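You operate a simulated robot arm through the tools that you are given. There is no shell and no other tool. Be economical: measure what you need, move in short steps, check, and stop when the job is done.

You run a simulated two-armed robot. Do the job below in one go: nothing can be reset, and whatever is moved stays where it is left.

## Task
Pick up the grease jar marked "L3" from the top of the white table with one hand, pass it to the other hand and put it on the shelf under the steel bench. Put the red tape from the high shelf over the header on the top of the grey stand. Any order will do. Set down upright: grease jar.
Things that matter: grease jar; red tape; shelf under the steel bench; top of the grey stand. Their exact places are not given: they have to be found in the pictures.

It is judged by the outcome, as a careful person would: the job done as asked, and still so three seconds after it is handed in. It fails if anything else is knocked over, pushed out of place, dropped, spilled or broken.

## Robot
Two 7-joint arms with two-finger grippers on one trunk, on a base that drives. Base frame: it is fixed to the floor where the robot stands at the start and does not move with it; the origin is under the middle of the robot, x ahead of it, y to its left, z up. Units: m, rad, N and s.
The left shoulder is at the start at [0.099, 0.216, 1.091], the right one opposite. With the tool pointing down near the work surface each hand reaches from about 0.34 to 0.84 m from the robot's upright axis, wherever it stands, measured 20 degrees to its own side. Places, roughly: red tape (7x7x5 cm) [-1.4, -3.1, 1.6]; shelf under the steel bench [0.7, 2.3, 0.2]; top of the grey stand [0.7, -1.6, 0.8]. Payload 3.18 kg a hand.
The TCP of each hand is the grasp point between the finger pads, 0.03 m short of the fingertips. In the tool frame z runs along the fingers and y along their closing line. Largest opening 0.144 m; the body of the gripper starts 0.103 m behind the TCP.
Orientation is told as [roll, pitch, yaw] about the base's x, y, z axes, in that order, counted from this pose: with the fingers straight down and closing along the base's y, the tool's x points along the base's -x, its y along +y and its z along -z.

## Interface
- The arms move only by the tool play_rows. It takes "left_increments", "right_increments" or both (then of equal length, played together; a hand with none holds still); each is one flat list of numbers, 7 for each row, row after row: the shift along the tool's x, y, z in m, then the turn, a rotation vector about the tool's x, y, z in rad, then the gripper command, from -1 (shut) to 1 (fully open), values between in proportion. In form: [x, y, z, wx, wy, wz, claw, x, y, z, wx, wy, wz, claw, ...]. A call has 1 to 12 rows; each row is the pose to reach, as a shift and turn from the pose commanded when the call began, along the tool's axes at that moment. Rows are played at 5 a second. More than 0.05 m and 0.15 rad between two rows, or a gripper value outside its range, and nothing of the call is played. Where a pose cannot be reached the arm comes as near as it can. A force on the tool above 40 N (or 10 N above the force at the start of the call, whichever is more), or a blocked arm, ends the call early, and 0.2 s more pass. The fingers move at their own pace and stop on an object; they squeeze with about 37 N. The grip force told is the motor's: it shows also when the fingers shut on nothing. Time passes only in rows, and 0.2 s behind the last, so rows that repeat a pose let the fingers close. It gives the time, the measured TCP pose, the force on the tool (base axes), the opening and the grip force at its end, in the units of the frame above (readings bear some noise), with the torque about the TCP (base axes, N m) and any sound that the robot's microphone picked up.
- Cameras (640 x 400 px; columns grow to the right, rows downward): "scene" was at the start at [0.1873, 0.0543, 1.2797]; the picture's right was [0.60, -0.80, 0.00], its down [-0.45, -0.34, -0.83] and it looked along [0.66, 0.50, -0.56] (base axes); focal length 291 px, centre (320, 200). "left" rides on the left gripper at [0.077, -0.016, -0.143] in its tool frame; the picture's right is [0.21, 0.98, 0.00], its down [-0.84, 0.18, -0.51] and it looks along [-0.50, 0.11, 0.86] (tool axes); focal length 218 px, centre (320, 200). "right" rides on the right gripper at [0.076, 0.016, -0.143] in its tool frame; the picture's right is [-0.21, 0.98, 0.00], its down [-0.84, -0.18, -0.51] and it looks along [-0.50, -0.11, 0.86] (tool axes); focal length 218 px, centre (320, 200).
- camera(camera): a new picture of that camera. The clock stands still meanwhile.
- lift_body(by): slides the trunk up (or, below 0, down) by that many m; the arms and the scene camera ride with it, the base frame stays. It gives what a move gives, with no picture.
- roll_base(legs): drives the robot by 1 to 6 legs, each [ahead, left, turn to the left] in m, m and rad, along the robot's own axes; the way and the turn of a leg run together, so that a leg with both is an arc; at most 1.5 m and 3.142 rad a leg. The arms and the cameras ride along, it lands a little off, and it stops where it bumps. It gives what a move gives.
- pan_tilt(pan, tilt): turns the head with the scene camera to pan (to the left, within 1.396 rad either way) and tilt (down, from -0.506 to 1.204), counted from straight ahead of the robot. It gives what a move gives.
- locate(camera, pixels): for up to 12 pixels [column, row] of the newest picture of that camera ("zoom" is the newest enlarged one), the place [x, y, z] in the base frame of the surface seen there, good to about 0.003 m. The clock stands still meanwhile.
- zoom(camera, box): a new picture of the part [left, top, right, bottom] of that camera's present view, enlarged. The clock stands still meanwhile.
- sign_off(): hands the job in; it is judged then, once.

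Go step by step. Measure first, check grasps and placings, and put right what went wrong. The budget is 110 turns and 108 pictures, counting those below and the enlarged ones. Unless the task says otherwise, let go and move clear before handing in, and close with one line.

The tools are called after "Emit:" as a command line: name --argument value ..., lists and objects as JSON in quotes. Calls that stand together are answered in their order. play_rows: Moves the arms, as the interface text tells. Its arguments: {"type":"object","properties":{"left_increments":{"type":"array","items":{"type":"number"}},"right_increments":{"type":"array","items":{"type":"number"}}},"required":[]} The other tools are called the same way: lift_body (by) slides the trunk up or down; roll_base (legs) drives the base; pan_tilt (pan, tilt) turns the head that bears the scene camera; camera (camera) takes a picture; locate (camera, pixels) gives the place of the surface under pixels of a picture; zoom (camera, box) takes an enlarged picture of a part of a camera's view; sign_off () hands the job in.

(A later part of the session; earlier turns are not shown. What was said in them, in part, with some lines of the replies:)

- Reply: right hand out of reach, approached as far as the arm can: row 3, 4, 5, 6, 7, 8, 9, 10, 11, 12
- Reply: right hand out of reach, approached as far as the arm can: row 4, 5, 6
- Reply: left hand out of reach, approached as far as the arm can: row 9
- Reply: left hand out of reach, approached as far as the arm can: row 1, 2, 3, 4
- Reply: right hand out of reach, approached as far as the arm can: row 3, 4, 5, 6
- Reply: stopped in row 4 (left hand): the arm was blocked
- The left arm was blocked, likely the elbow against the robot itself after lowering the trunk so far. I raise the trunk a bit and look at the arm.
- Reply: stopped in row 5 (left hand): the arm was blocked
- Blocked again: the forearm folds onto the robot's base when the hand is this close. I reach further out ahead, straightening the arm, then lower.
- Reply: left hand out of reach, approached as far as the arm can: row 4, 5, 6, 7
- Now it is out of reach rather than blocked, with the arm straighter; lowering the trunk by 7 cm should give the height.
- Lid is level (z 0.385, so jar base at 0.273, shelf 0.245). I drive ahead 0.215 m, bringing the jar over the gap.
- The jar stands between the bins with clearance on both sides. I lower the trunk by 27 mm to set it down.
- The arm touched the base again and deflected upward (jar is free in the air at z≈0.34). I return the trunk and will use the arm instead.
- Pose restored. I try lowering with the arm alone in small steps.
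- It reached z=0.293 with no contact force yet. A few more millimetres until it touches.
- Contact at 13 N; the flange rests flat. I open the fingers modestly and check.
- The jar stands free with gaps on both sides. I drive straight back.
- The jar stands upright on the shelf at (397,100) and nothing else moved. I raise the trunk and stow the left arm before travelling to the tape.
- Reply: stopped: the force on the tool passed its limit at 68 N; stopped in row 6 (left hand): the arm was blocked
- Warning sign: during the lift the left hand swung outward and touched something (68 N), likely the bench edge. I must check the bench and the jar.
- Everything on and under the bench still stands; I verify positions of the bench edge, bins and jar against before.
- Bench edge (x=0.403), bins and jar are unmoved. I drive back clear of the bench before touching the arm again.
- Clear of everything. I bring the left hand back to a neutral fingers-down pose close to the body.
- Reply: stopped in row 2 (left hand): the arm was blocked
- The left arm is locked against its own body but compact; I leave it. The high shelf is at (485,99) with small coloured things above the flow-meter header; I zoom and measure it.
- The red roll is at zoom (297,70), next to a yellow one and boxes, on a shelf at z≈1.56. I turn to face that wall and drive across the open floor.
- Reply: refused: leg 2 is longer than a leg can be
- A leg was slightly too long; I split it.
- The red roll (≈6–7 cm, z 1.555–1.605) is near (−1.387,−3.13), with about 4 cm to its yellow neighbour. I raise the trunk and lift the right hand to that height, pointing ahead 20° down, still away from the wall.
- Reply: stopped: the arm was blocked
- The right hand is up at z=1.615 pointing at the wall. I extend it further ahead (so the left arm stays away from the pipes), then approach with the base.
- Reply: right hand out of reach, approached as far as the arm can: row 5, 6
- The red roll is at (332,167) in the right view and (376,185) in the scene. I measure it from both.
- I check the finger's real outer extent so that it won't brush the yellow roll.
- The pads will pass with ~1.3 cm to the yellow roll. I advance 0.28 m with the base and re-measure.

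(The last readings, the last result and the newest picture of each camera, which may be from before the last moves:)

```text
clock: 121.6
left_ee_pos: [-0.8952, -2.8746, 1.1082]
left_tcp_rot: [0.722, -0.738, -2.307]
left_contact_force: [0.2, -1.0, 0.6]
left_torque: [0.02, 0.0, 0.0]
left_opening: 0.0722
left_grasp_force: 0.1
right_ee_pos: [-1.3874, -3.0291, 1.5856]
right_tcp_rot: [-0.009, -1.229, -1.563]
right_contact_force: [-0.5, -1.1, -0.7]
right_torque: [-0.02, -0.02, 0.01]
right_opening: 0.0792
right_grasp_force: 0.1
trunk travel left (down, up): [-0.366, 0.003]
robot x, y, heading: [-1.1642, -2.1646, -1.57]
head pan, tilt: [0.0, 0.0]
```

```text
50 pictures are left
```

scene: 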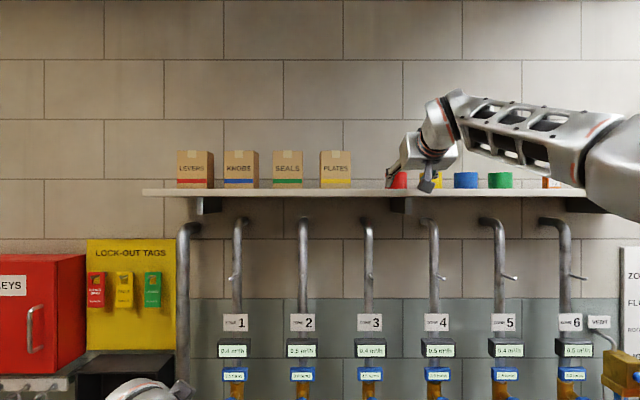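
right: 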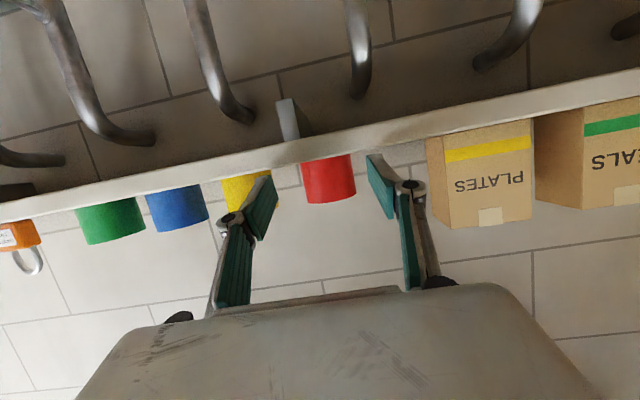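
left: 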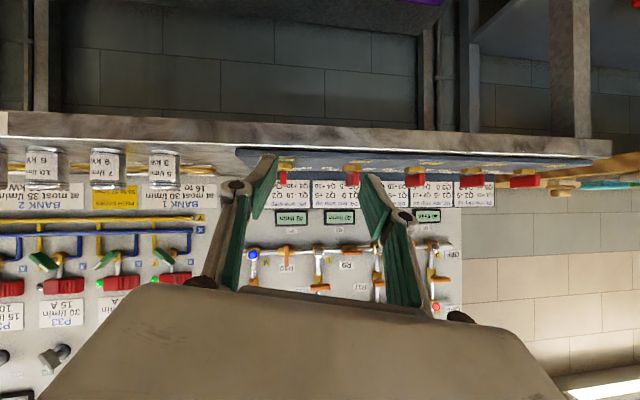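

Emit:
locate --camera "right" --pixels '[[329, 180], [306, 182], [353, 178], [330, 198], [327, 163], [380, 165], [384, 205], [262, 185], [265, 225]]'

```text
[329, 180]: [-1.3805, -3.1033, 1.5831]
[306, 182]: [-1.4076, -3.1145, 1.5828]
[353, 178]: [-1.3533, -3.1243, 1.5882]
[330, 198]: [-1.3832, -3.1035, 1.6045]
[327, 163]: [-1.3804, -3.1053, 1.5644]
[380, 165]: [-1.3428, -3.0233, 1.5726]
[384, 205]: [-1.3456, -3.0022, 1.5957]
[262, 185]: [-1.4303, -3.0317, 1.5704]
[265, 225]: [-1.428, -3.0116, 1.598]
```

The pads' middle is 6 mm to the right of the roll's axis. I shift the hand by 6 mm and drive 0.10 m ahead.

Emit:
play_rows --right_increments '[0, 0.006, 0, 0, 0, 0, 0.1, 0, 0.006, 0, 0, 0, 0, 0.1]'

Emit:
roll_base --legs '[[0.1, 0, 0]]'

Emit:
camera --camera "right"

```text
clock: 122.2
left_ee_pos: [-0.8954, -2.8734, 1.1099]
left_tcp_rot: [0.722, -0.738, -2.308]
left_contact_force: [-1.2, -0.4, -1.1]
left_torque: [0.01, 0.0, 0.02]
left_opening: 0.0722
left_grasp_force: 0.1
right_ee_pos: [-1.3807, -3.0281, 1.5845]
right_tcp_rot: [-0.009, -1.229, -1.565]
right_contact_force: [-0.8, -0.1, 0.2]
right_torque: [0.02, -0.03, 0.04]
right_opening: 0.0791
right_grasp_force: 0.1
trunk travel left (down, up): [-0.366, 0.003]
robot x, y, heading: [-1.1632, -2.1688, -1.574]
head pan, tilt: [0.0, 0.0]
```

```text
clock: 123.4
left_ee_pos: [-0.8959, -2.9725, 1.1088]
left_tcp_rot: [0.722, -0.737, -2.307]
left_contact_force: [0.5, -0.5, 0.1]
left_torque: [0.02, 0.0, -0.02]
left_opening: 0.0721
left_grasp_force: 0.1
right_ee_pos: [-1.3822, -3.1263, 1.5843]
right_tcp_rot: [-0.009, -1.231, -1.564]
right_contact_force: [-0.3, 0.4, -0.5]
right_torque: [-0.03, 0.02, 0.01]
right_opening: 0.0793
right_grasp_force: 0.1
trunk travel left (down, up): [-0.366, 0.003]
robot x, y, heading: [-1.1636, -2.2676, -1.576]
head pan, tilt: [0.0, 0.0]
```

```text
49 pictures are left
```

right: 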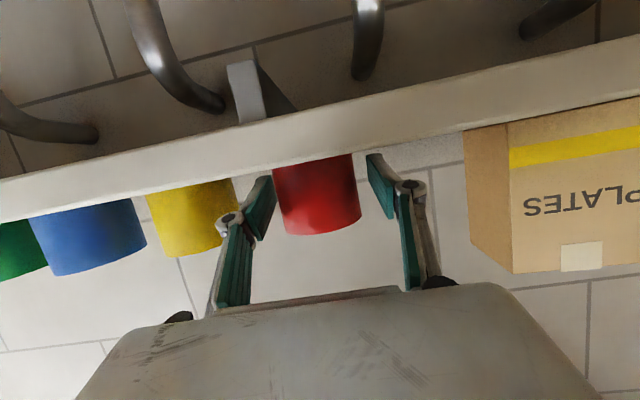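

The fingers straddle the red roll, clear of the yellow one. I close and lift slightly.

Emit:
play_rows --right_increments '[0, 0, 0, 0, 0, 0, 0.0, 0, 0, 0, 0, 0, 0, -0.1, 0, 0, 0, 0, 0, 0, -0.3, 0, 0, 0, 0, 0, 0, -0.6, 0, 0, 0, 0, 0, 0, -0.6]'

Emit:
camera --camera "right"

```text
clock: 124.6
left_ee_pos: [-0.8946, -2.9717, 1.1105]
left_tcp_rot: [0.723, -0.738, -2.311]
left_contact_force: [-0.1, 0.3, 0.7]
left_torque: [0.01, 0.02, 0.01]
left_opening: 0.0721
left_grasp_force: 0.0
right_ee_pos: [-1.3817, -3.1259, 1.5852]
right_tcp_rot: [-0.009, -1.231, -1.566]
right_contact_force: [0.0, 1.0, 2.3]
right_torque: [-0.03, -0.06, 0.05]
right_opening: 0.0576
right_grasp_force: 37.0
trunk travel left (down, up): [-0.366, 0.003]
robot x, y, heading: [-1.1656, -2.2683, -1.574]
head pan, tilt: [0.0, 0.0]
```

```text
48 pictures are left
```

right: 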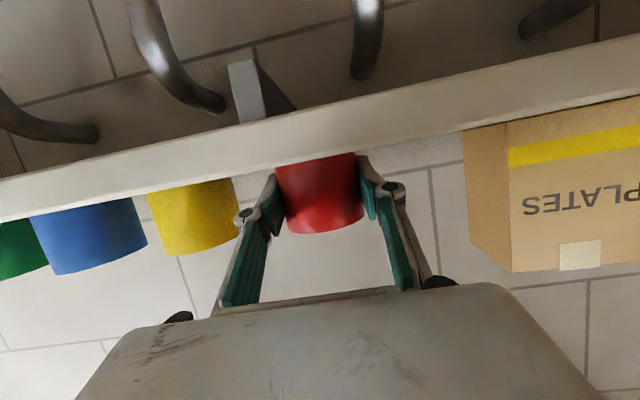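

Grip firm at 0.0576 m. I lift it off with a slight retreat, then back the base away.

Emit:
play_rows --right_increments '[-0.01, 0, -0.005, 0, 0, 0, -0.6, -0.02, 0, -0.014, 0, 0, 0, -0.6, -0.03, 0, -0.03, 0, 0, 0, -0.6, -0.03, 0, -0.03, 0, 0, 0, -0.6]'

Emit:
roll_base --legs '[[-0.6, 0, 0]]'

Emit:
camera --camera "right"

Emit:
camera --camera "scene"

```text
clock: 125.6
left_ee_pos: [-0.8962, -2.9724, 1.1095]
left_tcp_rot: [0.724, -0.739, -2.31]
left_contact_force: [0.5, 0.1, -0.2]
left_torque: [-0.03, -0.03, -0.04]
left_opening: 0.0719
left_grasp_force: 0.1
right_ee_pos: [-1.3826, -3.1101, 1.6132]
right_tcp_rot: [-0.007, -1.232, -1.568]
right_contact_force: [0.9, 0.2, -1.0]
right_torque: [0.01, 0.0, 0.02]
right_opening: 0.0575
right_grasp_force: 37.4
right hand out of reach, approached as far as the arm can: row 2, 3, 4
trunk travel left (down, up): [-0.366, 0.003]
robot x, y, heading: [-1.1695, -2.272, -1.573]
head pan, tilt: [0.0, 0.0]
```

```text
clock: 128.9
left_ee_pos: [-0.892, -2.3782, 1.1095]
left_tcp_rot: [0.722, -0.739, -2.305]
left_contact_force: [0.5, -0.5, 0.3]
left_torque: [0.0, 0.01, 0.0]
left_opening: 0.0721
left_grasp_force: 0.1
right_ee_pos: [-1.3794, -2.5171, 1.6127]
right_tcp_rot: [-0.007, -1.23, -1.564]
right_contact_force: [-0.3, -0.7, -1.0]
right_torque: [0.03, 0.02, 0.01]
right_opening: 0.0578
right_grasp_force: 36.8
trunk travel left (down, up): [-0.366, 0.003]
robot x, y, heading: [-1.1652, -1.674, -1.572]
head pan, tilt: [0.0, 0.0]
```

```text
47 pictures are left
```

right: 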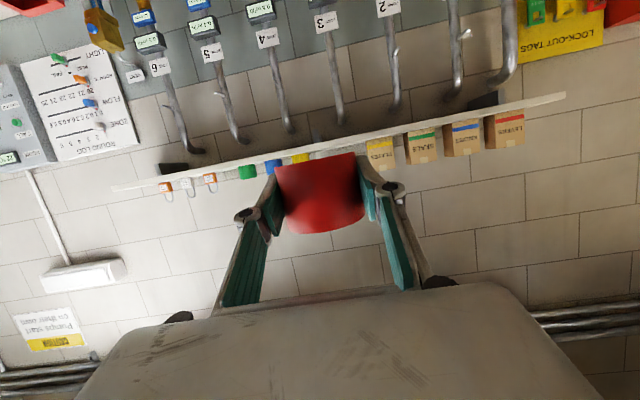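

```text
46 pictures are left
```

scene: 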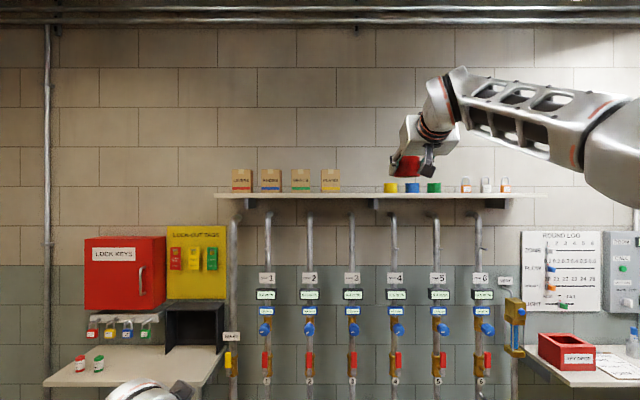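

The tape is held and the shelf is undisturbed. I turn left to face the stand's area (+x) and look.

Emit:
roll_base --legs '[[0, 0, 1.571]]'

Emit:
pan_tilt --pan 0 --tilt 0.35

Emit:
camera --camera "scene"

```text
clock: 133.2
left_ee_pos: [-0.4615, -1.3925, 1.1097]
left_tcp_rot: [0.722, -0.738, -0.72]
left_contact_force: [0.7, -0.2, -0.4]
left_torque: [-0.02, 0.02, 0.01]
left_opening: 0.0717
left_grasp_force: 0.0
right_ee_pos: [-0.317, -1.8765, 1.6134]
right_tcp_rot: [-0.008, -1.232, 0.022]
right_contact_force: [0.2, -0.3, -0.6]
right_torque: [0.04, 0.0, -0.02]
right_opening: 0.0575
right_grasp_force: 37.3
trunk travel left (down, up): [-0.366, 0.003]
robot x, y, heading: [-1.1638, -1.6722, 0.017]
head pan, tilt: [0.0, 0.0]
```

```text
clock: 134.0
left_ee_pos: [-0.4633, -1.3917, 1.11]
left_tcp_rot: [0.724, -0.738, -0.722]
left_contact_force: [0.6, -0.2, -0.4]
left_torque: [-0.01, 0.02, -0.03]
left_opening: 0.0719
left_grasp_force: 0.1
right_ee_pos: [-0.3166, -1.8768, 1.6135]
right_tcp_rot: [-0.007, -1.233, 0.02]
right_contact_force: [0.0, 0.3, -1.4]
right_torque: [-0.01, 0.04, 0.01]
right_opening: 0.0577
right_grasp_force: 36.9
trunk travel left (down, up): [-0.366, 0.003]
robot x, y, heading: [-1.1628, -1.6758, 0.012]
head pan, tilt: [0.0, 0.351]
```

```text
45 pictures are left
```

scene: 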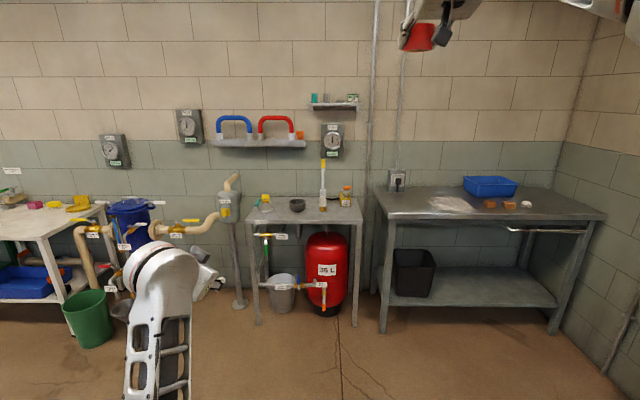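

The grey stand is at (305,212) with several items on it. I zoom and measure free space.

Emit:
zoom --camera "scene" --box '[225, 130, 385, 240]'

Emit:
locate --camera "scene" --pixels '[[248, 222], [361, 222], [305, 222], [280, 215], [310, 215], [345, 215], [297, 205], [323, 205], [265, 205], [280, 142], [300, 237], [322, 167]]'

```text
3.64 times, centred on (305, 185) of scene
```

zoom: 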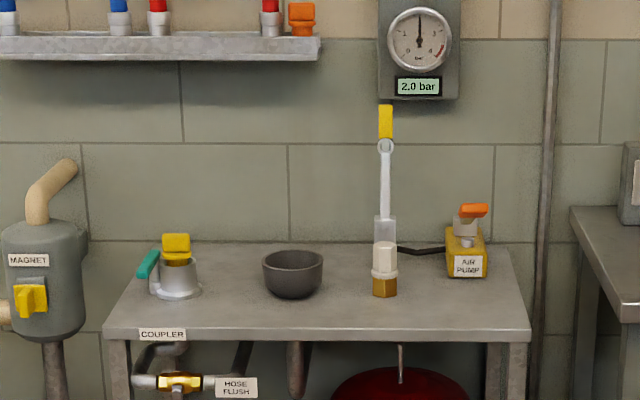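

```text
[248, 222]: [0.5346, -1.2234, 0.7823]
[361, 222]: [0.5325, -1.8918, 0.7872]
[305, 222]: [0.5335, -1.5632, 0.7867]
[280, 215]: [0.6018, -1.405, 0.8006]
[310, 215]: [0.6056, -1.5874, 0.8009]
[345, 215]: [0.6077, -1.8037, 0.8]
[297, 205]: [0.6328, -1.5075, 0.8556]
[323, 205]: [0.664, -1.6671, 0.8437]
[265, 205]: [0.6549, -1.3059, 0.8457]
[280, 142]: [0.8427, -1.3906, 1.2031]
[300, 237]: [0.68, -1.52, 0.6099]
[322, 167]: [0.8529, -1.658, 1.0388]
```

The stand top is z=0.80; the right front area near (0.61,−1.78) is free. I lower the right hand in free space, keeping its attitude so the tape stays level.

Emit:
play_rows --right_increments '[0.0399, 0, 0.0023, 0, 0, 0, -0.6, 0.0797, 0, 0.0046, 0, 0, 0, -0.6, 0.1196, 0, 0.0069, 0, 0, 0, -0.6, 0.1594, 0, 0.0092, 0, 0, 0, -0.6, 0.1993, 0, 0.0114, 0, 0, 0, -0.6, 0.2391, 0, 0.0137, 0, 0, 0, -0.6, 0.279, 0, 0.016, 0, 0, 0, -0.6, 0.3188, 0, 0.0183, 0, 0, 0, -0.6, 0.3587, 0, 0.0206, 0, 0, 0, -0.6, 0.3587, 0, 0.0206, 0, 0, 0, -0.6]'

```text
clock: 136.2
left_ee_pos: [-0.4625, -1.3916, 1.1092]
left_tcp_rot: [0.724, -0.738, -0.72]
left_contact_force: [0.2, 0.1, 0.0]
left_torque: [-0.01, 0.0, -0.02]
left_opening: 0.0722
left_grasp_force: 0.2
right_ee_pos: [-0.4168, -1.8769, 1.269]
right_tcp_rot: [-0.006, -1.232, 0.02]
right_contact_force: [0.3, -0.3, -0.8]
right_torque: [0.02, 0.01, -0.02]
right_opening: 0.0579
right_grasp_force: 36.8
trunk travel left (down, up): [-0.366, 0.003]
robot x, y, heading: [-1.1653, -1.6731, 0.011]
head pan, tilt: [0.0, 0.351]
```

Emit:
play_rows --right_increments '[0.0361, 0, 0.0128, 0, 0, 0, -0.6, 0.0723, 0, 0.0255, 0, 0, 0, -0.6, 0.1084, 0, 0.0383, 0, 0, 0, -0.6, 0.1446, 0, 0.0511, 0, 0, 0, -0.6, 0.1807, 0, 0.0638, 0, 0, 0, -0.6, 0.2169, 0, 0.0766, 0, 0, 0, -0.6, 0.253, 0, 0.0894, 0, 0, 0, -0.6, 0.2892, 0, 0.1021, 0, 0, 0, -0.6, 0.3253, 0, 0.1149, 0, 0, 0, -0.6, 0.3253, 0, 0.1149, 0, 0, 0, -0.6]'

Emit:
camera --camera "scene"

```text
clock: 138.4
left_ee_pos: [-0.4621, -1.392, 1.1105]
left_tcp_rot: [0.723, -0.738, -0.723]
left_contact_force: [-0.6, 0.1, -0.2]
left_torque: [-0.02, 0.01, 0.02]
left_opening: 0.0721
left_grasp_force: 0.0
right_ee_pos: [-0.3178, -1.8092, 0.9819]
right_tcp_rot: [-0.059, -1.125, 0.012]
right_contact_force: [-0.3, 0.1, -1.6]
right_torque: [0.01, 0.02, 0.03]
right_opening: 0.0579
right_grasp_force: 37.4
right hand out of reach, approached as far as the arm can: row 1, 2, 3, 4, 5, 6, 7, 8, 9, 10
trunk travel left (down, up): [-0.366, 0.003]
robot x, y, heading: [-1.1605, -1.6725, 0.014]
head pan, tilt: [0.0, 0.351]
```

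```text
43 pictures are left
```

scene: 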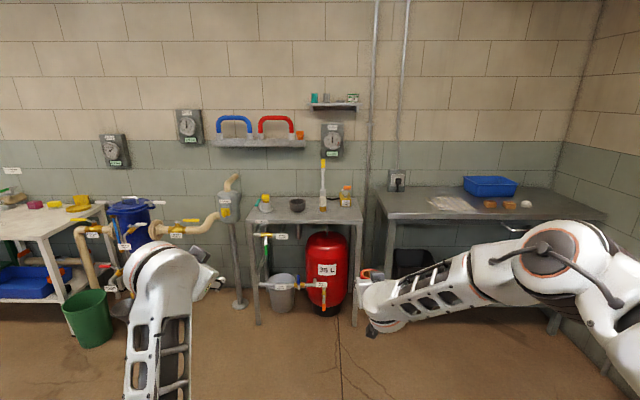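

The arm reaches only z≈0.98 with slight tilt; lowering the trunk by 0.12 m should restore comfort.

Emit:
lift_body --by -0.12

```text
clock: 139.8
left_ee_pos: [-0.4572, -1.4045, 1.0029]
left_tcp_rot: [0.892, -0.641, -0.888]
left_contact_force: [0.1, -0.9, -0.7]
left_torque: [0.03, -0.01, -0.01]
left_opening: 0.0719
left_grasp_force: 0.1
right_ee_pos: [-0.3153, -1.8052, 0.8514]
right_tcp_rot: [-0.064, -1.105, 0.011]
right_contact_force: [0.2, -0.4, -0.1]
right_torque: [0.0, 0.02, 0.02]
right_opening: 0.058
right_grasp_force: 36.6
trunk travel left (down, up): [-0.246, 0.123]
robot x, y, heading: [-1.1647, -1.6719, 0.021]
head pan, tilt: [0.0, 0.351]
stopped: the arm was blocked; the commanded pose is now the measured one
```

The left arm bound against the base again (harmless). I correct the right hand's tilt and pull it in a little.

Emit:
play_rows --right_increments '[-0.003, 0, -0.039, -0.021, -0.042, 0, -0.6, -0.006, 0, -0.078, -0.043, -0.084, 0, -0.6, -0.0087, 0, -0.1163, -0.064, -0.126, 0, -0.6, -0.0087, 0, -0.1163, -0.064, -0.126, 0, -0.6]'

Emit:
camera --camera "right"

```text
clock: 140.8
left_ee_pos: [-0.457, -1.4044, 1.003]
left_tcp_rot: [0.888, -0.64, -0.884]
left_contact_force: [0.9, 0.0, -1.1]
left_torque: [-0.01, 0.01, 0.02]
left_opening: 0.072
left_grasp_force: 0.1
right_ee_pos: [-0.3844, -1.7506, 0.9551]
right_tcp_rot: [-0.042, -1.179, 0.02]
right_contact_force: [-0.6, -0.1, -0.3]
right_torque: [0.0, -0.05, 0.04]
right_opening: 0.058
right_grasp_force: 37.0
right hand out of reach, approached as far as the arm can: row 1, 2, 3, 4
trunk travel left (down, up): [-0.246, 0.123]
robot x, y, heading: [-1.1634, -1.6704, 0.011]
head pan, tilt: [0.0, 0.351]
```

```text
42 pictures are left
```

right: 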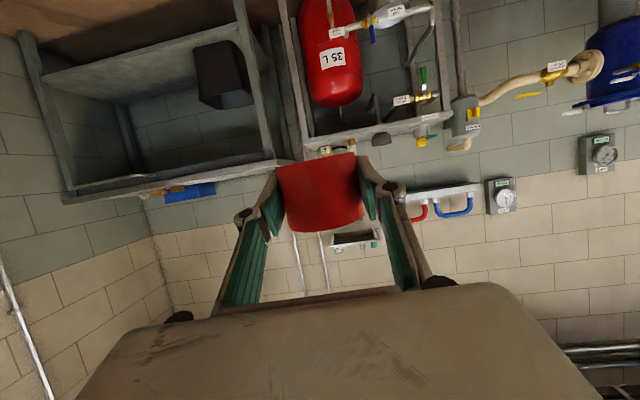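

The hand has drifted inward toward the midline, which seems to be what limits the wrist. I shift it 0.2 m to its own side and level it.

Emit:
play_rows --right_increments '[0, -0.04, 0, -0.008, -0.01, 0, -0.6, 0, -0.08, 0, -0.017, -0.02, 0, -0.6, 0, -0.12, 0, -0.025, -0.03, 0, -0.6, 0, -0.16, 0, -0.034, -0.04, 0, -0.6, 0, -0.2, 0, -0.042, -0.052, 0, -0.6, 0, -0.2, 0, -0.042, -0.052, 0, -0.6]'

```text
clock: 142.2
left_ee_pos: [-0.4633, -1.4093, 1.0106]
left_tcp_rot: [0.901, -0.645, -0.892]
left_contact_force: [-1.9, -1.1, 1.8]
left_torque: [0.05, -0.01, 0.12]
left_opening: 0.0721
left_grasp_force: 0.0
right_ee_pos: [-0.4138, -1.9133, 1.0293]
right_tcp_rot: [-0.052, -1.11, 0.011]
right_contact_force: [-2.6, -1.7, -1.1]
right_torque: [0.09, -0.09, 0.23]
right_opening: 0.058
right_grasp_force: 36.6
right hand out of reach, approached as far as the arm can: row 1, 2, 3, 4, 5, 6
trunk travel left (down, up): [-0.246, 0.123]
robot x, y, heading: [-1.1658, -1.6726, 0.013]
head pan, tilt: [0.0, 0.351]
```

The arm is in a poor elbow configuration for this height. I fold the right hand back to the neutral fingers-down pose (tape firmly gripped), to re-approach from there as worked for the left arm.

Emit:
play_rows --right_increments '[0.0032, -0.0038, -0.0403, -0.005, 0.1388, 0, -0.6, 0.0065, -0.0075, -0.0805, -0.01, 0.2775, 0, -0.6, 0.0098, -0.0112, -0.1208, -0.015, 0.4163, 0, -0.6, 0.013, -0.015, -0.161, -0.02, 0.555, 0, -0.6, 0.0163, -0.0188, -0.2013, -0.025, 0.6938, 0, -0.6, 0.0195, -0.0225, -0.2415, -0.03, 0.8325, 0, -0.6, 0.0227, -0.0262, -0.2818, -0.035, 0.9713, 0, -0.6, 0.026, -0.03, -0.322, -0.04, 1.11, 0, -0.6, 0.026, -0.03, -0.322, -0.04, 1.11, 0, -0.6]'

Emit:
camera --camera "scene"

```text
clock: 144.2
left_ee_pos: [-0.4575, -1.4027, 1.0035]
left_tcp_rot: [0.89, -0.642, -0.886]
left_contact_force: [0.2, -0.2, -0.1]
left_torque: [-0.04, 0.01, 0.01]
left_opening: 0.0722
left_grasp_force: 0.2
right_ee_pos: [-0.7099, -1.9229, 1.1482]
right_tcp_rot: [0.003, 0.006, -0.013]
right_contact_force: [1.1, 0.4, -0.7]
right_torque: [-0.02, -0.03, -0.03]
right_opening: 0.0578
right_grasp_force: 37.1
trunk travel left (down, up): [-0.246, 0.123]
robot x, y, heading: [-1.1665, -1.6726, 0.012]
head pan, tilt: [0.0, 0.351]
```

```text
41 pictures are left
```

scene: 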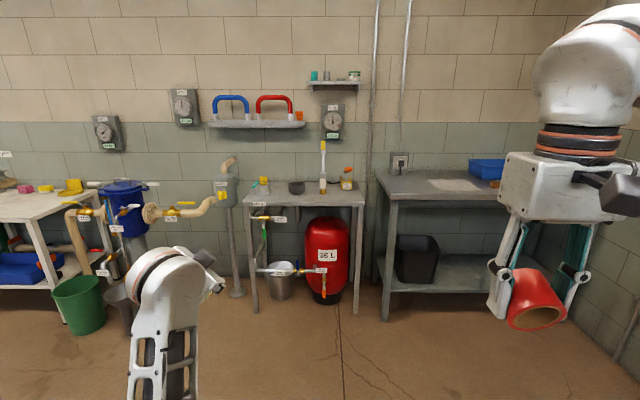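

Neutral pose reached. I now mirror the path the left arm used successfully: turn the right hand inward-forward first.

Emit:
play_rows --right_increments '[-0.0014, 0, 0.0148, -0.033, -0.118, -0.0784, -0.6, -0.0028, 0, 0.0296, -0.066, -0.236, -0.1568, -0.6, -0.0042, 0, 0.0444, -0.0989, -0.3541, -0.2352, -0.6, -0.0056, 0, 0.0592, -0.1319, -0.4721, -0.3136, -0.6, -0.007, 0, 0.074, -0.1649, -0.5901, -0.392, -0.6, -0.0084, 0, 0.0888, -0.1979, -0.7081, -0.4704, -0.6, -0.0098, 0, 0.1036, -0.2309, -0.8261, -0.5488, -0.6, -0.0112, 0, 0.1184, -0.2638, -0.9442, -0.6272, -0.6, -0.0126, 0, 0.1332, -0.2968, -1.0622, -0.7056, -0.6, -0.014, 0, 0.148, -0.3298, -1.1802, -0.784, -0.6, -0.014, 0, 0.148, -0.3298, -1.1802, -0.784, -0.6]'

Emit:
camera --camera "scene"

```text
clock: 146.6
left_ee_pos: [-0.4571, -1.4034, 1.003]
left_tcp_rot: [0.891, -0.644, -0.885]
left_contact_force: [-0.6, -0.7, 0.3]
left_torque: [-0.01, -0.01, 0.01]
left_opening: 0.0721
left_grasp_force: 0.1
right_ee_pos: [-0.6792, -1.9304, 0.9971]
right_tcp_rot: [-0.392, -1.152, 1.133]
right_contact_force: [0.0, 0.1, -0.7]
right_torque: [-0.01, -0.01, 0.0]
right_opening: 0.0582
right_grasp_force: 37.1
right hand out of reach, approached as far as the arm can: row 6, 7, 8, 9, 10, 11
trunk travel left (down, up): [-0.246, 0.123]
robot x, y, heading: [-1.1605, -1.6733, 0.009]
head pan, tilt: [0.0, 0.351]
```

```text
40 pictures are left
```

scene: 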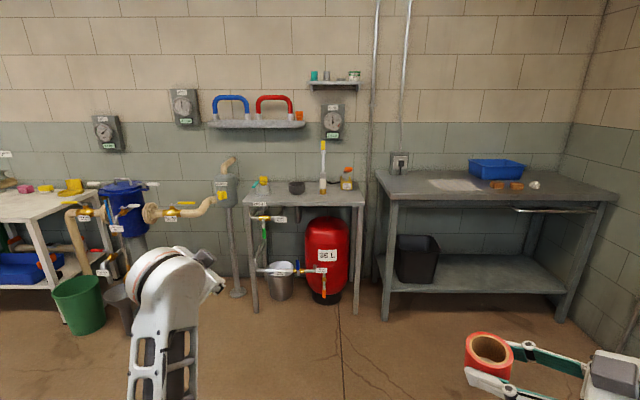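

That worked. Now I swing it to point straight ahead, 20° down, at z≈0.90.

Emit:
play_rows --right_increments '[0.0082, -0.0096, 0.021, 0.0953, 0.0017, 0.059, -0.6, 0.0163, -0.0192, 0.0421, 0.1906, 0.0034, 0.118, -0.6, 0.0245, -0.0288, 0.0631, 0.2859, 0.0051, 0.177, -0.6, 0.0326, -0.0384, 0.0841, 0.3811, 0.0069, 0.236, -0.6, 0.0408, -0.048, 0.1051, 0.4764, 0.0086, 0.295, -0.6, 0.0489, -0.0576, 0.1262, 0.5717, 0.0103, 0.354, -0.6, 0.0571, -0.0672, 0.1472, 0.667, 0.012, 0.413, -0.6, 0.0571, -0.0672, 0.1472, 0.667, 0.012, 0.413, -0.6]'

Emit:
camera --camera "right"

```text
clock: 148.4
left_ee_pos: [-0.4568, -1.4036, 1.0034]
left_tcp_rot: [0.887, -0.641, -0.885]
left_contact_force: [0.8, 0.5, 0.4]
left_torque: [0.0, -0.01, -0.02]
left_opening: 0.0717
left_grasp_force: 0.0
right_ee_pos: [-0.653, -2.1145, 0.995]
right_tcp_rot: [0.027, -1.213, 0.029]
right_contact_force: [0.0, 0.3, -0.4]
right_torque: [-0.02, 0.04, -0.04]
right_opening: 0.0582
right_grasp_force: 36.9
right hand out of reach, approached as far as the arm can: row 1, 2, 3, 4, 5, 6, 7, 8
trunk travel left (down, up): [-0.246, 0.123]
robot x, y, heading: [-1.1623, -1.6738, 0.012]
head pan, tilt: [0.0, 0.351]
```

```text
39 pictures are left
```

right: 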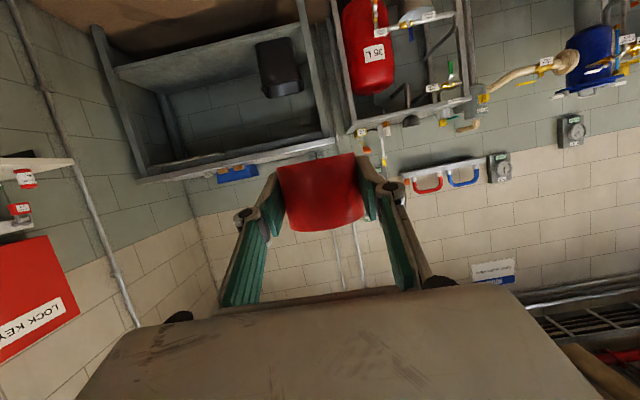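

Orientation is right now (pitch −1.213), at z=0.995. I try lowering ahead.

Emit:
play_rows --right_increments '[0.021, 0, 0.0293, 0, 0, 0, -0.6, 0.042, 0, 0.0585, 0, 0, 0, -0.6, 0.063, 0, 0.0878, 0, 0, 0, -0.6, 0.084, 0, 0.117, 0, 0, 0, -0.6, 0.084, 0, 0.117, 0, 0, 0, -0.6]'

```text
clock: 149.6
left_ee_pos: [-0.4563, -1.4027, 1.0038]
left_tcp_rot: [0.891, -0.644, -0.882]
left_contact_force: [-1.0, -0.6, -0.4]
left_torque: [0.02, 0.01, 0.0]
left_opening: 0.072
left_grasp_force: 0.1
right_ee_pos: [-0.6294, -2.1679, 0.9456]
right_tcp_rot: [0.032, -1.216, 0.029]
right_contact_force: [0.4, 0.4, -0.3]
right_torque: [-0.02, -0.02, 0.0]
right_opening: 0.0579
right_grasp_force: 36.8
right hand out of reach, approached as far as the arm can: row 1, 2, 3, 4, 5
trunk travel left (down, up): [-0.246, 0.123]
robot x, y, heading: [-1.1642, -1.6745, 0.015]
head pan, tilt: [0.0, 0.351]
```

It goes lower while drifting outward; I follow that trend.

Emit:
play_rows --right_increments '[0.025, -0.02, 0.0095, 0, 0, 0, -0.6, 0.05, -0.04, 0.019, 0, 0, 0, -0.6, 0.075, -0.06, 0.0285, 0, 0, 0, -0.6, 0.1, -0.08, 0.038, 0, 0, 0, -0.6, 0.1, -0.08, 0.038, 0, 0, 0, -0.6]'

```text
clock: 150.8
left_ee_pos: [-0.4577, -1.4039, 1.0041]
left_tcp_rot: [0.889, -0.642, -0.885]
left_contact_force: [-0.3, -0.6, -0.4]
left_torque: [-0.01, 0.02, 0.01]
left_opening: 0.072
left_grasp_force: 0.1
right_ee_pos: [-0.6426, -2.2589, 0.8675]
right_tcp_rot: [0.031, -1.215, 0.026]
right_contact_force: [0.3, -0.1, -1.6]
right_torque: [-0.01, 0.05, -0.04]
right_opening: 0.0581
right_grasp_force: 36.8
right hand out of reach, approached as far as the arm can: row 1, 2, 3, 4, 5
trunk travel left (down, up): [-0.246, 0.123]
robot x, y, heading: [-1.1667, -1.6761, 0.009]
head pan, tilt: [0.0, 0.351]
```

At z=0.8675 the tape would pass 3.6 cm above the stand. Since the left arm juts out, I plan to approach with the robot turned ~30° left; I measure the obstacles first.

Emit:
zoom --camera "scene" --box '[190, 130, 430, 270]'

Emit:
locate --camera "zoom" --pixels '[[92, 165], [60, 160], [200, 150], [283, 155], [352, 165], [355, 145], [417, 155], [405, 182], [380, 185], [495, 160], [515, 195], [440, 165]]'

```text
2.67 times, centred on (310, 200) of scene
```

zoom: 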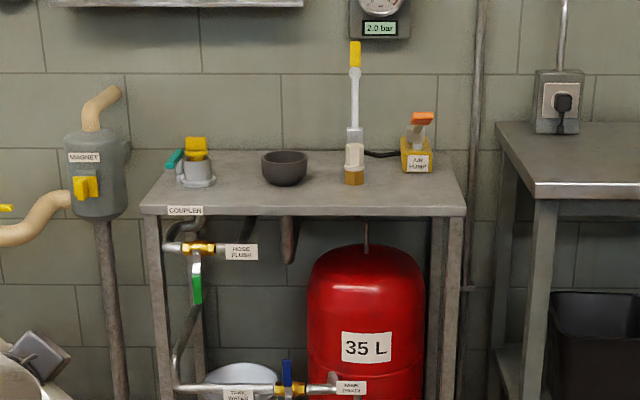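

```text
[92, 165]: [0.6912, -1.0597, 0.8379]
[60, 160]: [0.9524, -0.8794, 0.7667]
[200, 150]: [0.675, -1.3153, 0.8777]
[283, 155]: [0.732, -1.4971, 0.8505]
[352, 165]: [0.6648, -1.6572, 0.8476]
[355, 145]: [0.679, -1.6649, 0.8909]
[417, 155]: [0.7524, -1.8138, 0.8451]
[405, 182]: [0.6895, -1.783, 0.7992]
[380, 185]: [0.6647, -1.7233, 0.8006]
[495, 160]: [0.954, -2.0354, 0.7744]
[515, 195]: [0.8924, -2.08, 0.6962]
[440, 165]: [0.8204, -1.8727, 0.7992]
```

Free spot (0.60,−1.78) confirmed, >11 cm from pump parts. I turn 0.5 rad left and drive to a point 0.35 m short.

Emit:
roll_base --legs '[[0, 0, 0.5], [0.623, -0.361, 0]]'

Emit:
pan_tilt --pan -0.45 --tilt 0.6

Emit:
camera --camera "scene"

Emit:
camera --camera "right"

```text
clock: 156.2
left_ee_pos: [0.0442, -1.1006, 1.0041]
left_tcp_rot: [0.89, -0.643, -0.381]
left_contact_force: [0.6, -0.9, -0.8]
left_torque: [0.01, 0.0, 0.04]
left_opening: 0.0723
left_grasp_force: 0.1
right_ee_pos: [0.2951, -1.9388, 0.8666]
right_tcp_rot: [0.032, -1.214, 0.53]
right_contact_force: [-0.2, -0.1, -0.6]
right_torque: [-0.01, -0.02, -0.01]
right_opening: 0.0579
right_grasp_force: 36.8
trunk travel left (down, up): [-0.246, 0.123]
robot x, y, heading: [-0.4473, -1.6785, 0.519]
head pan, tilt: [0.0, 0.351]
```

```text
clock: 157.1
left_ee_pos: [0.0432, -1.1009, 1.0038]
left_tcp_rot: [0.892, -0.639, -0.384]
left_contact_force: [-0.7, 0.1, 0.2]
left_torque: [0.0, -0.02, 0.0]
left_opening: 0.072
left_grasp_force: 0.0
right_ee_pos: [0.2948, -1.9381, 0.8683]
right_tcp_rot: [0.031, -1.213, 0.529]
right_contact_force: [0.2, 0.1, -0.9]
right_torque: [0.03, 0.01, -0.02]
right_opening: 0.0579
right_grasp_force: 37.0
trunk travel left (down, up): [-0.246, 0.123]
robot x, y, heading: [-0.4476, -1.6747, 0.52]
head pan, tilt: [-0.45, 0.6]
```

```text
37 pictures are left
```

scene: 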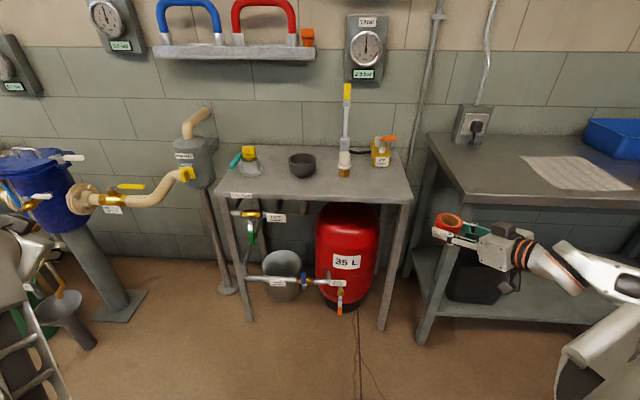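

```text
36 pictures are left
```

right: 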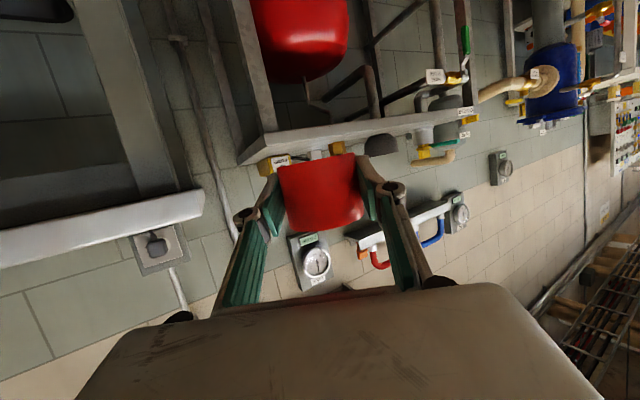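

I check the forearm/elbow positions against the big bench corner before advancing.

Emit:
locate --camera "scene" --pixels '[[462, 203], [560, 205], [428, 135], [520, 260], [575, 270], [600, 340], [560, 390], [610, 262], [405, 200], [390, 185], [345, 172], [375, 165]]'

Emit:
pan_tilt --pan -1.0 --tilt 0.8

Emit:
camera --camera "scene"

```text
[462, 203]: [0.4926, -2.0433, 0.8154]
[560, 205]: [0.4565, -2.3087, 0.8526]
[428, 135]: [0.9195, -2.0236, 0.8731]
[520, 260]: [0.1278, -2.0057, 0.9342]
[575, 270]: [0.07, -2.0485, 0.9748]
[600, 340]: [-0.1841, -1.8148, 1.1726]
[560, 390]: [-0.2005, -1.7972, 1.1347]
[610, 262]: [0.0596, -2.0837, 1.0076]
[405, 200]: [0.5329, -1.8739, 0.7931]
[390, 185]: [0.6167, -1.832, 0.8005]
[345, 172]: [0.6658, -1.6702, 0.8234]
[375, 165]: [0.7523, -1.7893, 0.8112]
```

```text
clock: 158.1
left_ee_pos: [0.0434, -1.0993, 1.0034]
left_tcp_rot: [0.89, -0.642, -0.384]
left_contact_force: [0.7, -0.4, 0.0]
left_torque: [0.01, 0.0, -0.01]
left_opening: 0.072
left_grasp_force: 0.0
right_ee_pos: [0.2932, -1.9386, 0.8675]
right_tcp_rot: [0.034, -1.215, 0.531]
right_contact_force: [-0.4, 0.0, -1.0]
right_torque: [0.02, -0.01, 0.0]
right_opening: 0.0583
right_grasp_force: 37.3
trunk travel left (down, up): [-0.246, 0.123]
robot x, y, heading: [-0.445, -1.6767, 0.521]
head pan, tilt: [-1.0, 0.799]
```

```text
35 pictures are left
```

scene: 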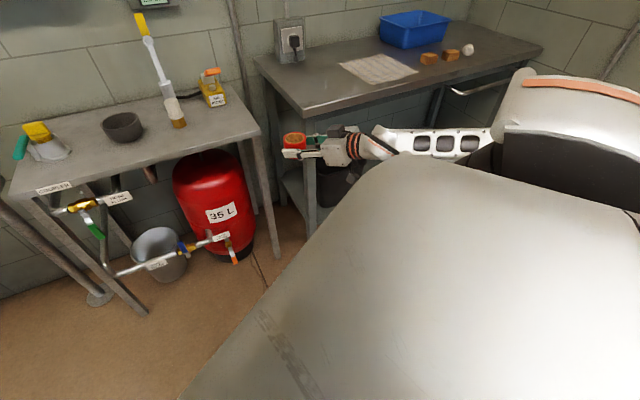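

Emit:
locate --camera "scene" --pixels '[[350, 145], [395, 140], [440, 130], [480, 130], [440, 152], [510, 90], [530, 70], [600, 90], [310, 110], [295, 100], [452, 92], [540, 50]]'

```text
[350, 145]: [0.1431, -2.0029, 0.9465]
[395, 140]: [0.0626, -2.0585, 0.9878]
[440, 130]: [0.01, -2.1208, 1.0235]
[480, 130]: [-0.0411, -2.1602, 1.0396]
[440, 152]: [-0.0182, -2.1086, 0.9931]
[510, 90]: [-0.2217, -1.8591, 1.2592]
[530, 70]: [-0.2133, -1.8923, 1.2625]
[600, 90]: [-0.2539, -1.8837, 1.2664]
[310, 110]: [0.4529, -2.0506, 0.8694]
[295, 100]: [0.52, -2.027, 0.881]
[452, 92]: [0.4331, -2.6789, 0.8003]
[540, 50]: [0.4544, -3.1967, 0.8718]
```

The forearm rises away from the bench, so the way is clear. I advance 0.35 m.

Emit:
roll_base --legs '[[0.35, -0.017, 0]]'

Emit:
pan_tilt --pan -0.7 --tilt 0.8

Emit:
camera --camera "scene"

Emit:
camera --camera "right"

```text
clock: 160.3
left_ee_pos: [0.3536, -0.9429, 1.0037]
left_tcp_rot: [0.891, -0.643, -0.382]
left_contact_force: [0.3, 0.1, -0.2]
left_torque: [0.0, -0.02, -0.02]
left_opening: 0.0717
left_grasp_force: 0.0
right_ee_pos: [0.605, -1.7812, 0.8676]
right_tcp_rot: [0.032, -1.214, 0.53]
right_contact_force: [0.3, 0.3, -1.4]
right_torque: [-0.02, -0.01, -0.01]
right_opening: 0.058
right_grasp_force: 37.5
trunk travel left (down, up): [-0.246, 0.123]
robot x, y, heading: [-0.1337, -1.521, 0.521]
head pan, tilt: [-1.0, 0.799]
```

```text
clock: 161.1
left_ee_pos: [0.354, -0.9423, 1.0034]
left_tcp_rot: [0.891, -0.64, -0.383]
left_contact_force: [0.1, 0.4, -0.8]
left_torque: [-0.04, 0.02, 0.03]
left_opening: 0.0719
left_grasp_force: 0.1
right_ee_pos: [0.6048, -1.7815, 0.8667]
right_tcp_rot: [0.032, -1.214, 0.53]
right_contact_force: [0.0, -0.1, -0.4]
right_torque: [0.02, 0.03, 0.0]
right_opening: 0.0583
right_grasp_force: 36.7
trunk travel left (down, up): [-0.246, 0.123]
robot x, y, heading: [-0.1362, -1.5209, 0.519]
head pan, tilt: [-0.7, 0.799]
```

```text
34 pictures are left
```

scene: 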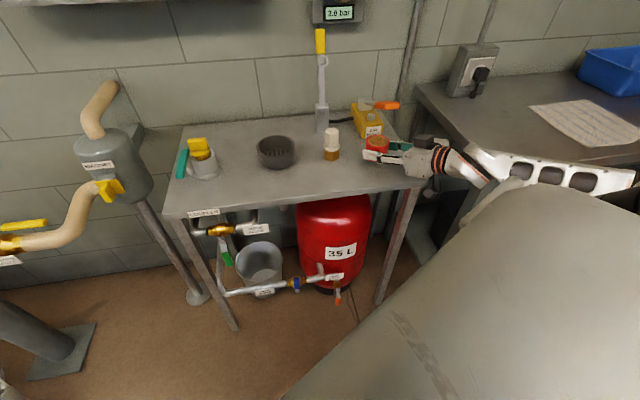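

```text
33 pictures are left
```

right: 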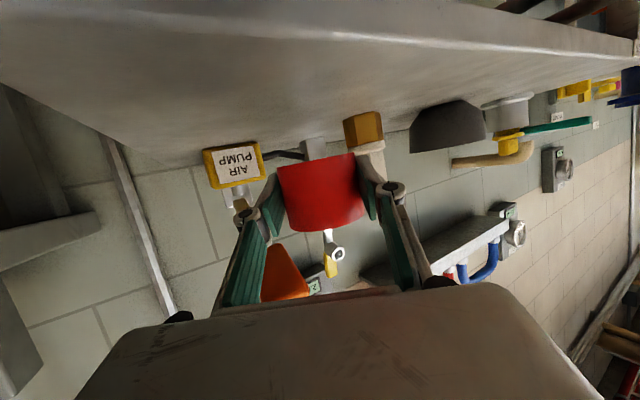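

Placed above the free spot. I zoom to check the neighbours.

Emit:
zoom --camera "scene" --box '[300, 80, 460, 200]'

Emit:
locate --camera "zoom" --pixels '[[305, 240], [305, 275], [300, 300], [330, 335], [300, 225], [130, 290], [250, 185], [370, 270]]'

```text
3.33 times, centred on (380, 140) of scene
```

zoom: 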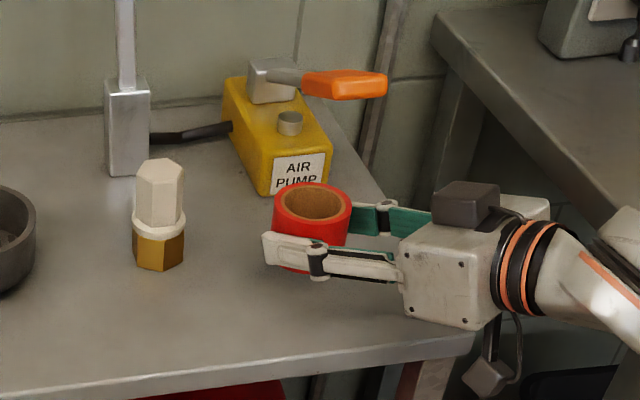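

```text
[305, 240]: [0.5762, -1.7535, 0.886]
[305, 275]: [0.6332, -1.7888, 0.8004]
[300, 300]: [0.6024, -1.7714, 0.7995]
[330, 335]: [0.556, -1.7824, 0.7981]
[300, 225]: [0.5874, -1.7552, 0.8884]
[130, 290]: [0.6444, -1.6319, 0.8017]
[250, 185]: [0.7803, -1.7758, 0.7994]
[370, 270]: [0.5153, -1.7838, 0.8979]
```

Ample clearance. I lower the hand about 3 cm with the arm.

Emit:
play_rows --right_increments '[0.0094, -0.006, 0.0035, 0, 0, 0, -0.6, 0.0187, -0.012, 0.007, 0, 0, 0, -0.6, 0.0281, -0.018, 0.0105, 0, 0, 0, -0.6, 0.0281, -0.018, 0.0105, 0, 0, 0, -0.6]'

Emit:
zoom --camera "scene" --box '[300, 80, 460, 200]'

```text
clock: 162.1
left_ee_pos: [0.3534, -0.9423, 1.0048]
left_tcp_rot: [0.89, -0.642, -0.382]
left_contact_force: [-0.8, -0.7, -0.1]
left_torque: [-0.02, -0.01, -0.01]
left_opening: 0.0719
left_grasp_force: 0.1
right_ee_pos: [0.6069, -1.8036, 0.8535]
right_tcp_rot: [0.032, -1.214, 0.528]
right_contact_force: [0.0, 0.5, -0.3]
right_torque: [0.02, 0.0, -0.02]
right_opening: 0.0581
right_grasp_force: 37.2
right hand out of reach, approached as far as the arm can: row 1, 2, 3, 4
trunk travel left (down, up): [-0.246, 0.123]
robot x, y, heading: [-0.134, -1.5159, 0.516]
head pan, tilt: [-0.7, 0.799]
```

```text
3.33 times, centred on (380, 140) of scene
```

zoom: 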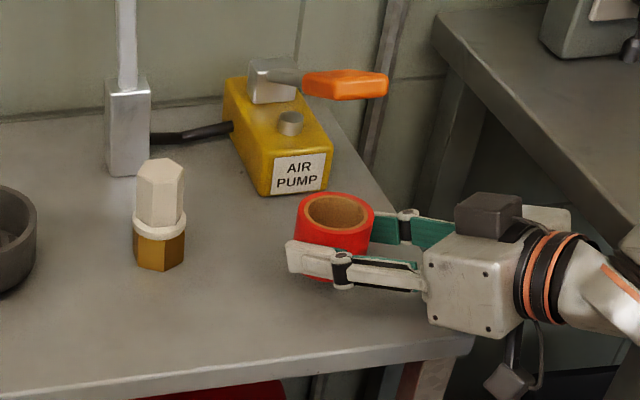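

It needs to drift outward to go lower. I shift the base 4 cm left to compensate and continue.

Emit:
roll_base --legs '[[0.01, 0.04, 0]]'

Emit:
play_rows --right_increments '[0.0075, -0.012, 0.0028, 0, 0, 0, -0.6, 0.015, -0.024, 0.0055, 0, 0, 0, -0.6, 0.0206, -0.036, 0.0077, 0, 0, 0, -0.6, 0.0206, -0.036, 0.0077, 0, 0, 0, -0.6]'

Emit:
zoom --camera "scene" --box '[300, 80, 460, 200]'

```text
clock: 163.2
left_ee_pos: [0.342, -0.9036, 1.0044]
left_tcp_rot: [0.889, -0.644, -0.383]
left_contact_force: [-0.5, 0.0, 0.0]
left_torque: [-0.02, -0.04, 0.0]
left_opening: 0.0719
left_grasp_force: 0.0
right_ee_pos: [0.5977, -1.7641, 0.854]
right_tcp_rot: [0.03, -1.213, 0.532]
right_contact_force: [0.5, 0.5, -0.3]
right_torque: [-0.01, 0.01, -0.01]
right_opening: 0.0583
right_grasp_force: 36.6
trunk travel left (down, up): [-0.246, 0.123]
robot x, y, heading: [-0.1447, -1.483, 0.517]
head pan, tilt: [-0.7, 0.799]
```

```text
clock: 164.2
left_ee_pos: [0.3422, -0.9031, 1.0042]
left_tcp_rot: [0.892, -0.641, -0.385]
left_contact_force: [-0.8, -0.3, 0.8]
left_torque: [-0.01, 0.01, -0.01]
left_opening: 0.0721
left_grasp_force: 0.0
right_ee_pos: [0.6155, -1.7961, 0.8313]
right_tcp_rot: [0.03, -1.212, 0.532]
right_contact_force: [0.1, -1.3, -1.4]
right_torque: [-0.01, 0.0, 0.0]
right_opening: 0.0582
right_grasp_force: 37.0
right hand out of reach, approached as far as the arm can: row 1, 2
trunk travel left (down, up): [-0.246, 0.123]
robot x, y, heading: [-0.1459, -1.4822, 0.518]
head pan, tilt: [-0.7, 0.799]
```

```text
3.33 times, centred on (380, 140) of scene
```

zoom: 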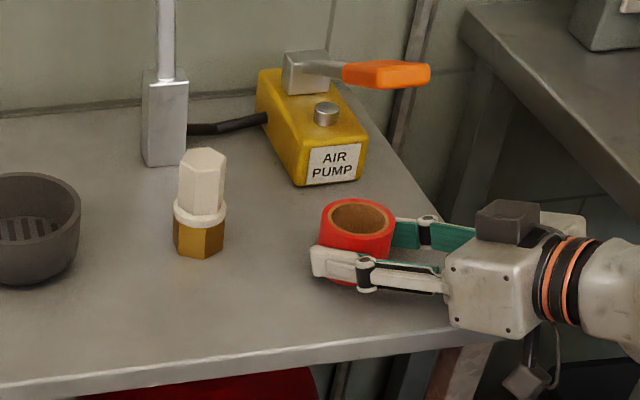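

z=0.831, no contact yet; a few mm more.

Emit:
play_rows --right_increments '[0.0024, -0.002, 0.0009, 0, 0, 0, -0.6, 0.0047, -0.004, 0.0018, 0, 0, 0, -0.6]'

Emit:
zoom --camera "right" --box '[200, 90, 440, 250]'

```text
clock: 164.8
left_ee_pos: [0.3425, -0.9032, 1.0058]
left_tcp_rot: [0.892, -0.639, -0.384]
left_contact_force: [-0.2, -0.2, 1.4]
left_torque: [-0.02, 0.02, 0.0]
left_opening: 0.072
left_grasp_force: 0.1
right_ee_pos: [0.6187, -1.7976, 0.8264]
right_tcp_rot: [0.033, -1.211, 0.529]
right_contact_force: [-0.7, 0.1, -0.2]
right_torque: [-0.01, 0.0, -0.01]
right_opening: 0.0581
right_grasp_force: 36.9
trunk travel left (down, up): [-0.246, 0.123]
robot x, y, heading: [-0.1437, -1.4844, 0.52]
head pan, tilt: [-0.7, 0.799]
```

```text
2.50 times, centred on (320, 170) of right
```

zoom: 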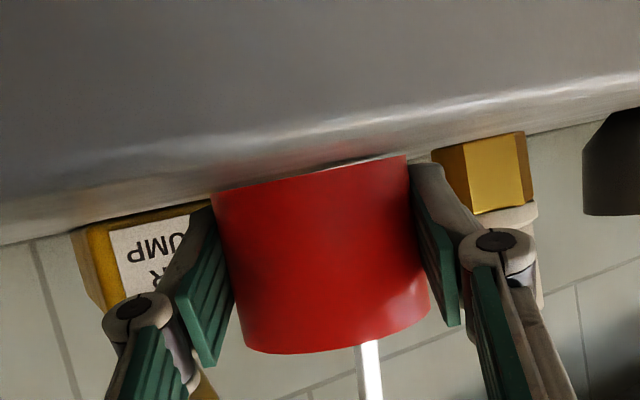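

Emit:
play_rows --right_increments '[0.0019, -0.001, 0.0007, 0, 0, 0, -0.6, 0.0037, -0.002, 0.0014, 0, 0, 0, -0.6]'

Emit:
zoom --camera "right" --box '[200, 90, 440, 250]'

```text
clock: 165.4
left_ee_pos: [0.3422, -0.9032, 1.0041]
left_tcp_rot: [0.893, -0.641, -0.384]
left_contact_force: [-0.1, 0.1, 0.1]
left_torque: [0.0, 0.0, 0.01]
left_opening: 0.0722
left_grasp_force: 0.0
right_ee_pos: [0.619, -1.7981, 0.8255]
right_tcp_rot: [0.027, -1.219, 0.539]
right_contact_force: [-2.8, 1.4, 10.9]
right_torque: [0.07, -0.41, 0.07]
right_opening: 0.0583
right_grasp_force: 37.1
trunk travel left (down, up): [-0.246, 0.123]
robot x, y, heading: [-0.1456, -1.4788, 0.519]
head pan, tilt: [-0.7, 0.799]
```

```text
2.50 times, centred on (320, 170) of right
```

zoom: 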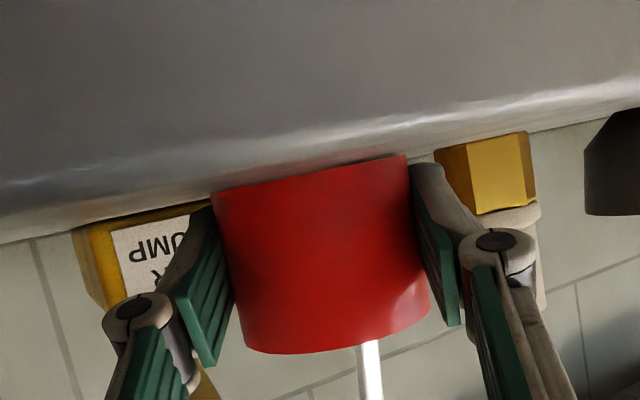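

Contact at 11 N: the tape rests on the stand. I open the fingers.

Emit:
play_rows --right_increments '[-0.001, 0, 0, 0, 0, 0, -0.4, -0.001, 0, 0, 0, 0, 0, -0.1, -0.001, 0, 0, 0, 0, 0, 0.1, -0.001, 0, 0, 0, 0, 0, 0.1]'

Emit:
zoom --camera "scene" --box '[300, 80, 460, 200]'

Emit:
camera --camera "right"

```text
clock: 166.4
left_ee_pos: [0.3434, -0.9036, 1.0038]
left_tcp_rot: [0.892, -0.643, -0.382]
left_contact_force: [-0.3, 0.9, -1.4]
left_torque: [-0.04, 0.02, 0.0]
left_opening: 0.0723
left_grasp_force: 0.0
right_ee_pos: [0.6185, -1.8002, 0.8224]
right_tcp_rot: [0.035, -1.212, 0.529]
right_contact_force: [-0.3, -0.1, 0.8]
right_torque: [0.0, 0.01, 0.0]
right_opening: 0.0791
right_grasp_force: 0.1
trunk travel left (down, up): [-0.246, 0.123]
robot x, y, heading: [-0.1466, -1.4784, 0.521]
head pan, tilt: [-0.7, 0.799]
```

```text
3.33 times, centred on (380, 140) of scene
```

zoom: 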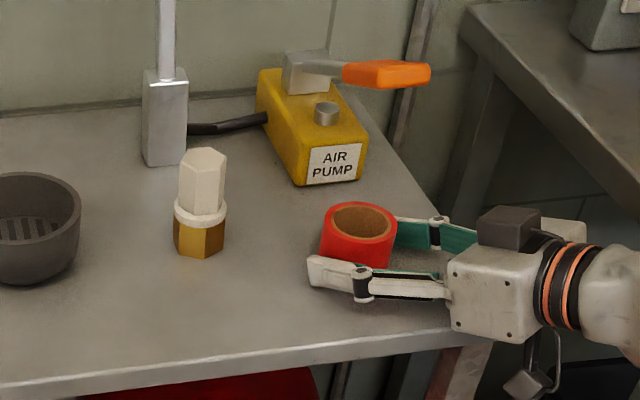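

```text
26 pictures are left
```

right: 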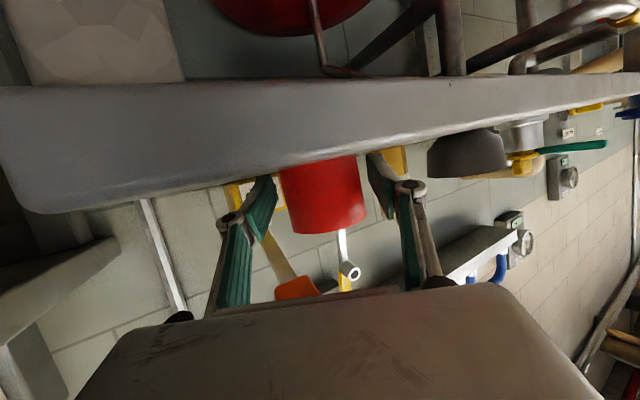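

The tape stands flat and free. I raise the hand 8 mm and back straight off.

Emit:
play_rows --right_increments '[-0.0075, 0, -0.0028, 0, 0, 0, 0.1, -0.0075, 0, -0.0028, 0, 0, 0, 0.1]'

Emit:
roll_base --legs '[[-0.4, 0, 0]]'

Emit:
camera --camera "scene"

```text
clock: 167.0
left_ee_pos: [0.344, -0.9038, 1.0034]
left_tcp_rot: [0.892, -0.641, -0.384]
left_contact_force: [-0.2, 0.3, 0.7]
left_torque: [0.02, 0.01, -0.03]
left_opening: 0.072
left_grasp_force: 0.0
right_ee_pos: [0.619, -1.7993, 0.8304]
right_tcp_rot: [0.03, -1.212, 0.531]
right_contact_force: [0.2, 0.4, 0.2]
right_torque: [0.0, 0.0, 0.01]
right_opening: 0.0794
right_grasp_force: 0.1
trunk travel left (down, up): [-0.246, 0.123]
robot x, y, heading: [-0.1447, -1.4803, 0.515]
head pan, tilt: [-0.7, 0.799]
```

```text
clock: 169.4
left_ee_pos: [-0.0017, -1.1028, 1.0042]
left_tcp_rot: [0.892, -0.644, -0.385]
left_contact_force: [-0.1, -0.4, -0.2]
left_torque: [-0.01, 0.0, -0.01]
left_opening: 0.0721
left_grasp_force: 0.0
right_ee_pos: [0.271, -1.9998, 0.8323]
right_tcp_rot: [0.031, -1.216, 0.526]
right_contact_force: [0.4, -1.0, -0.3]
right_torque: [-0.02, 0.03, 0.02]
right_opening: 0.0792
right_grasp_force: 0.1
trunk travel left (down, up): [-0.246, 0.123]
robot x, y, heading: [-0.4901, -1.6791, 0.516]
head pan, tilt: [-0.7, 0.799]
```

```text
25 pictures are left
```

scene: 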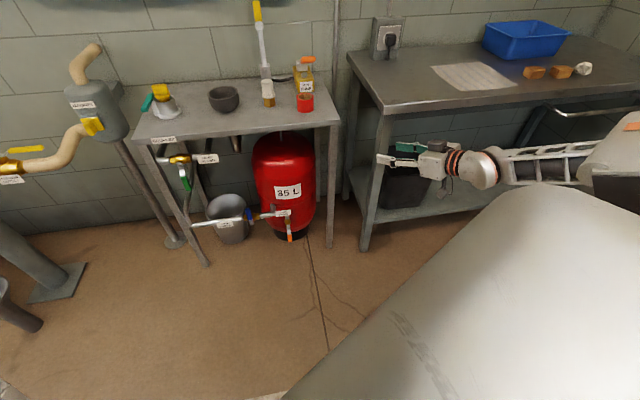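

The tape at (305,102) stands flat on the grey stand, its neighbours are unmoved, and both hands are clear. The jar was seen upright on the bench shelf after release, so I hand in.

Emit:
sign_off

```text
The job is handed in.
```

Both jobs are done: the L3 grease jar was passed from the right hand to the left and stands upright on the shelf under the steel bench, and the red tape lies flat on top of the grey stand. While backing away from the bench, the left hand bumped something, probably the bench edge (68 N); I checked afterwards and nothing had moved or fallen.
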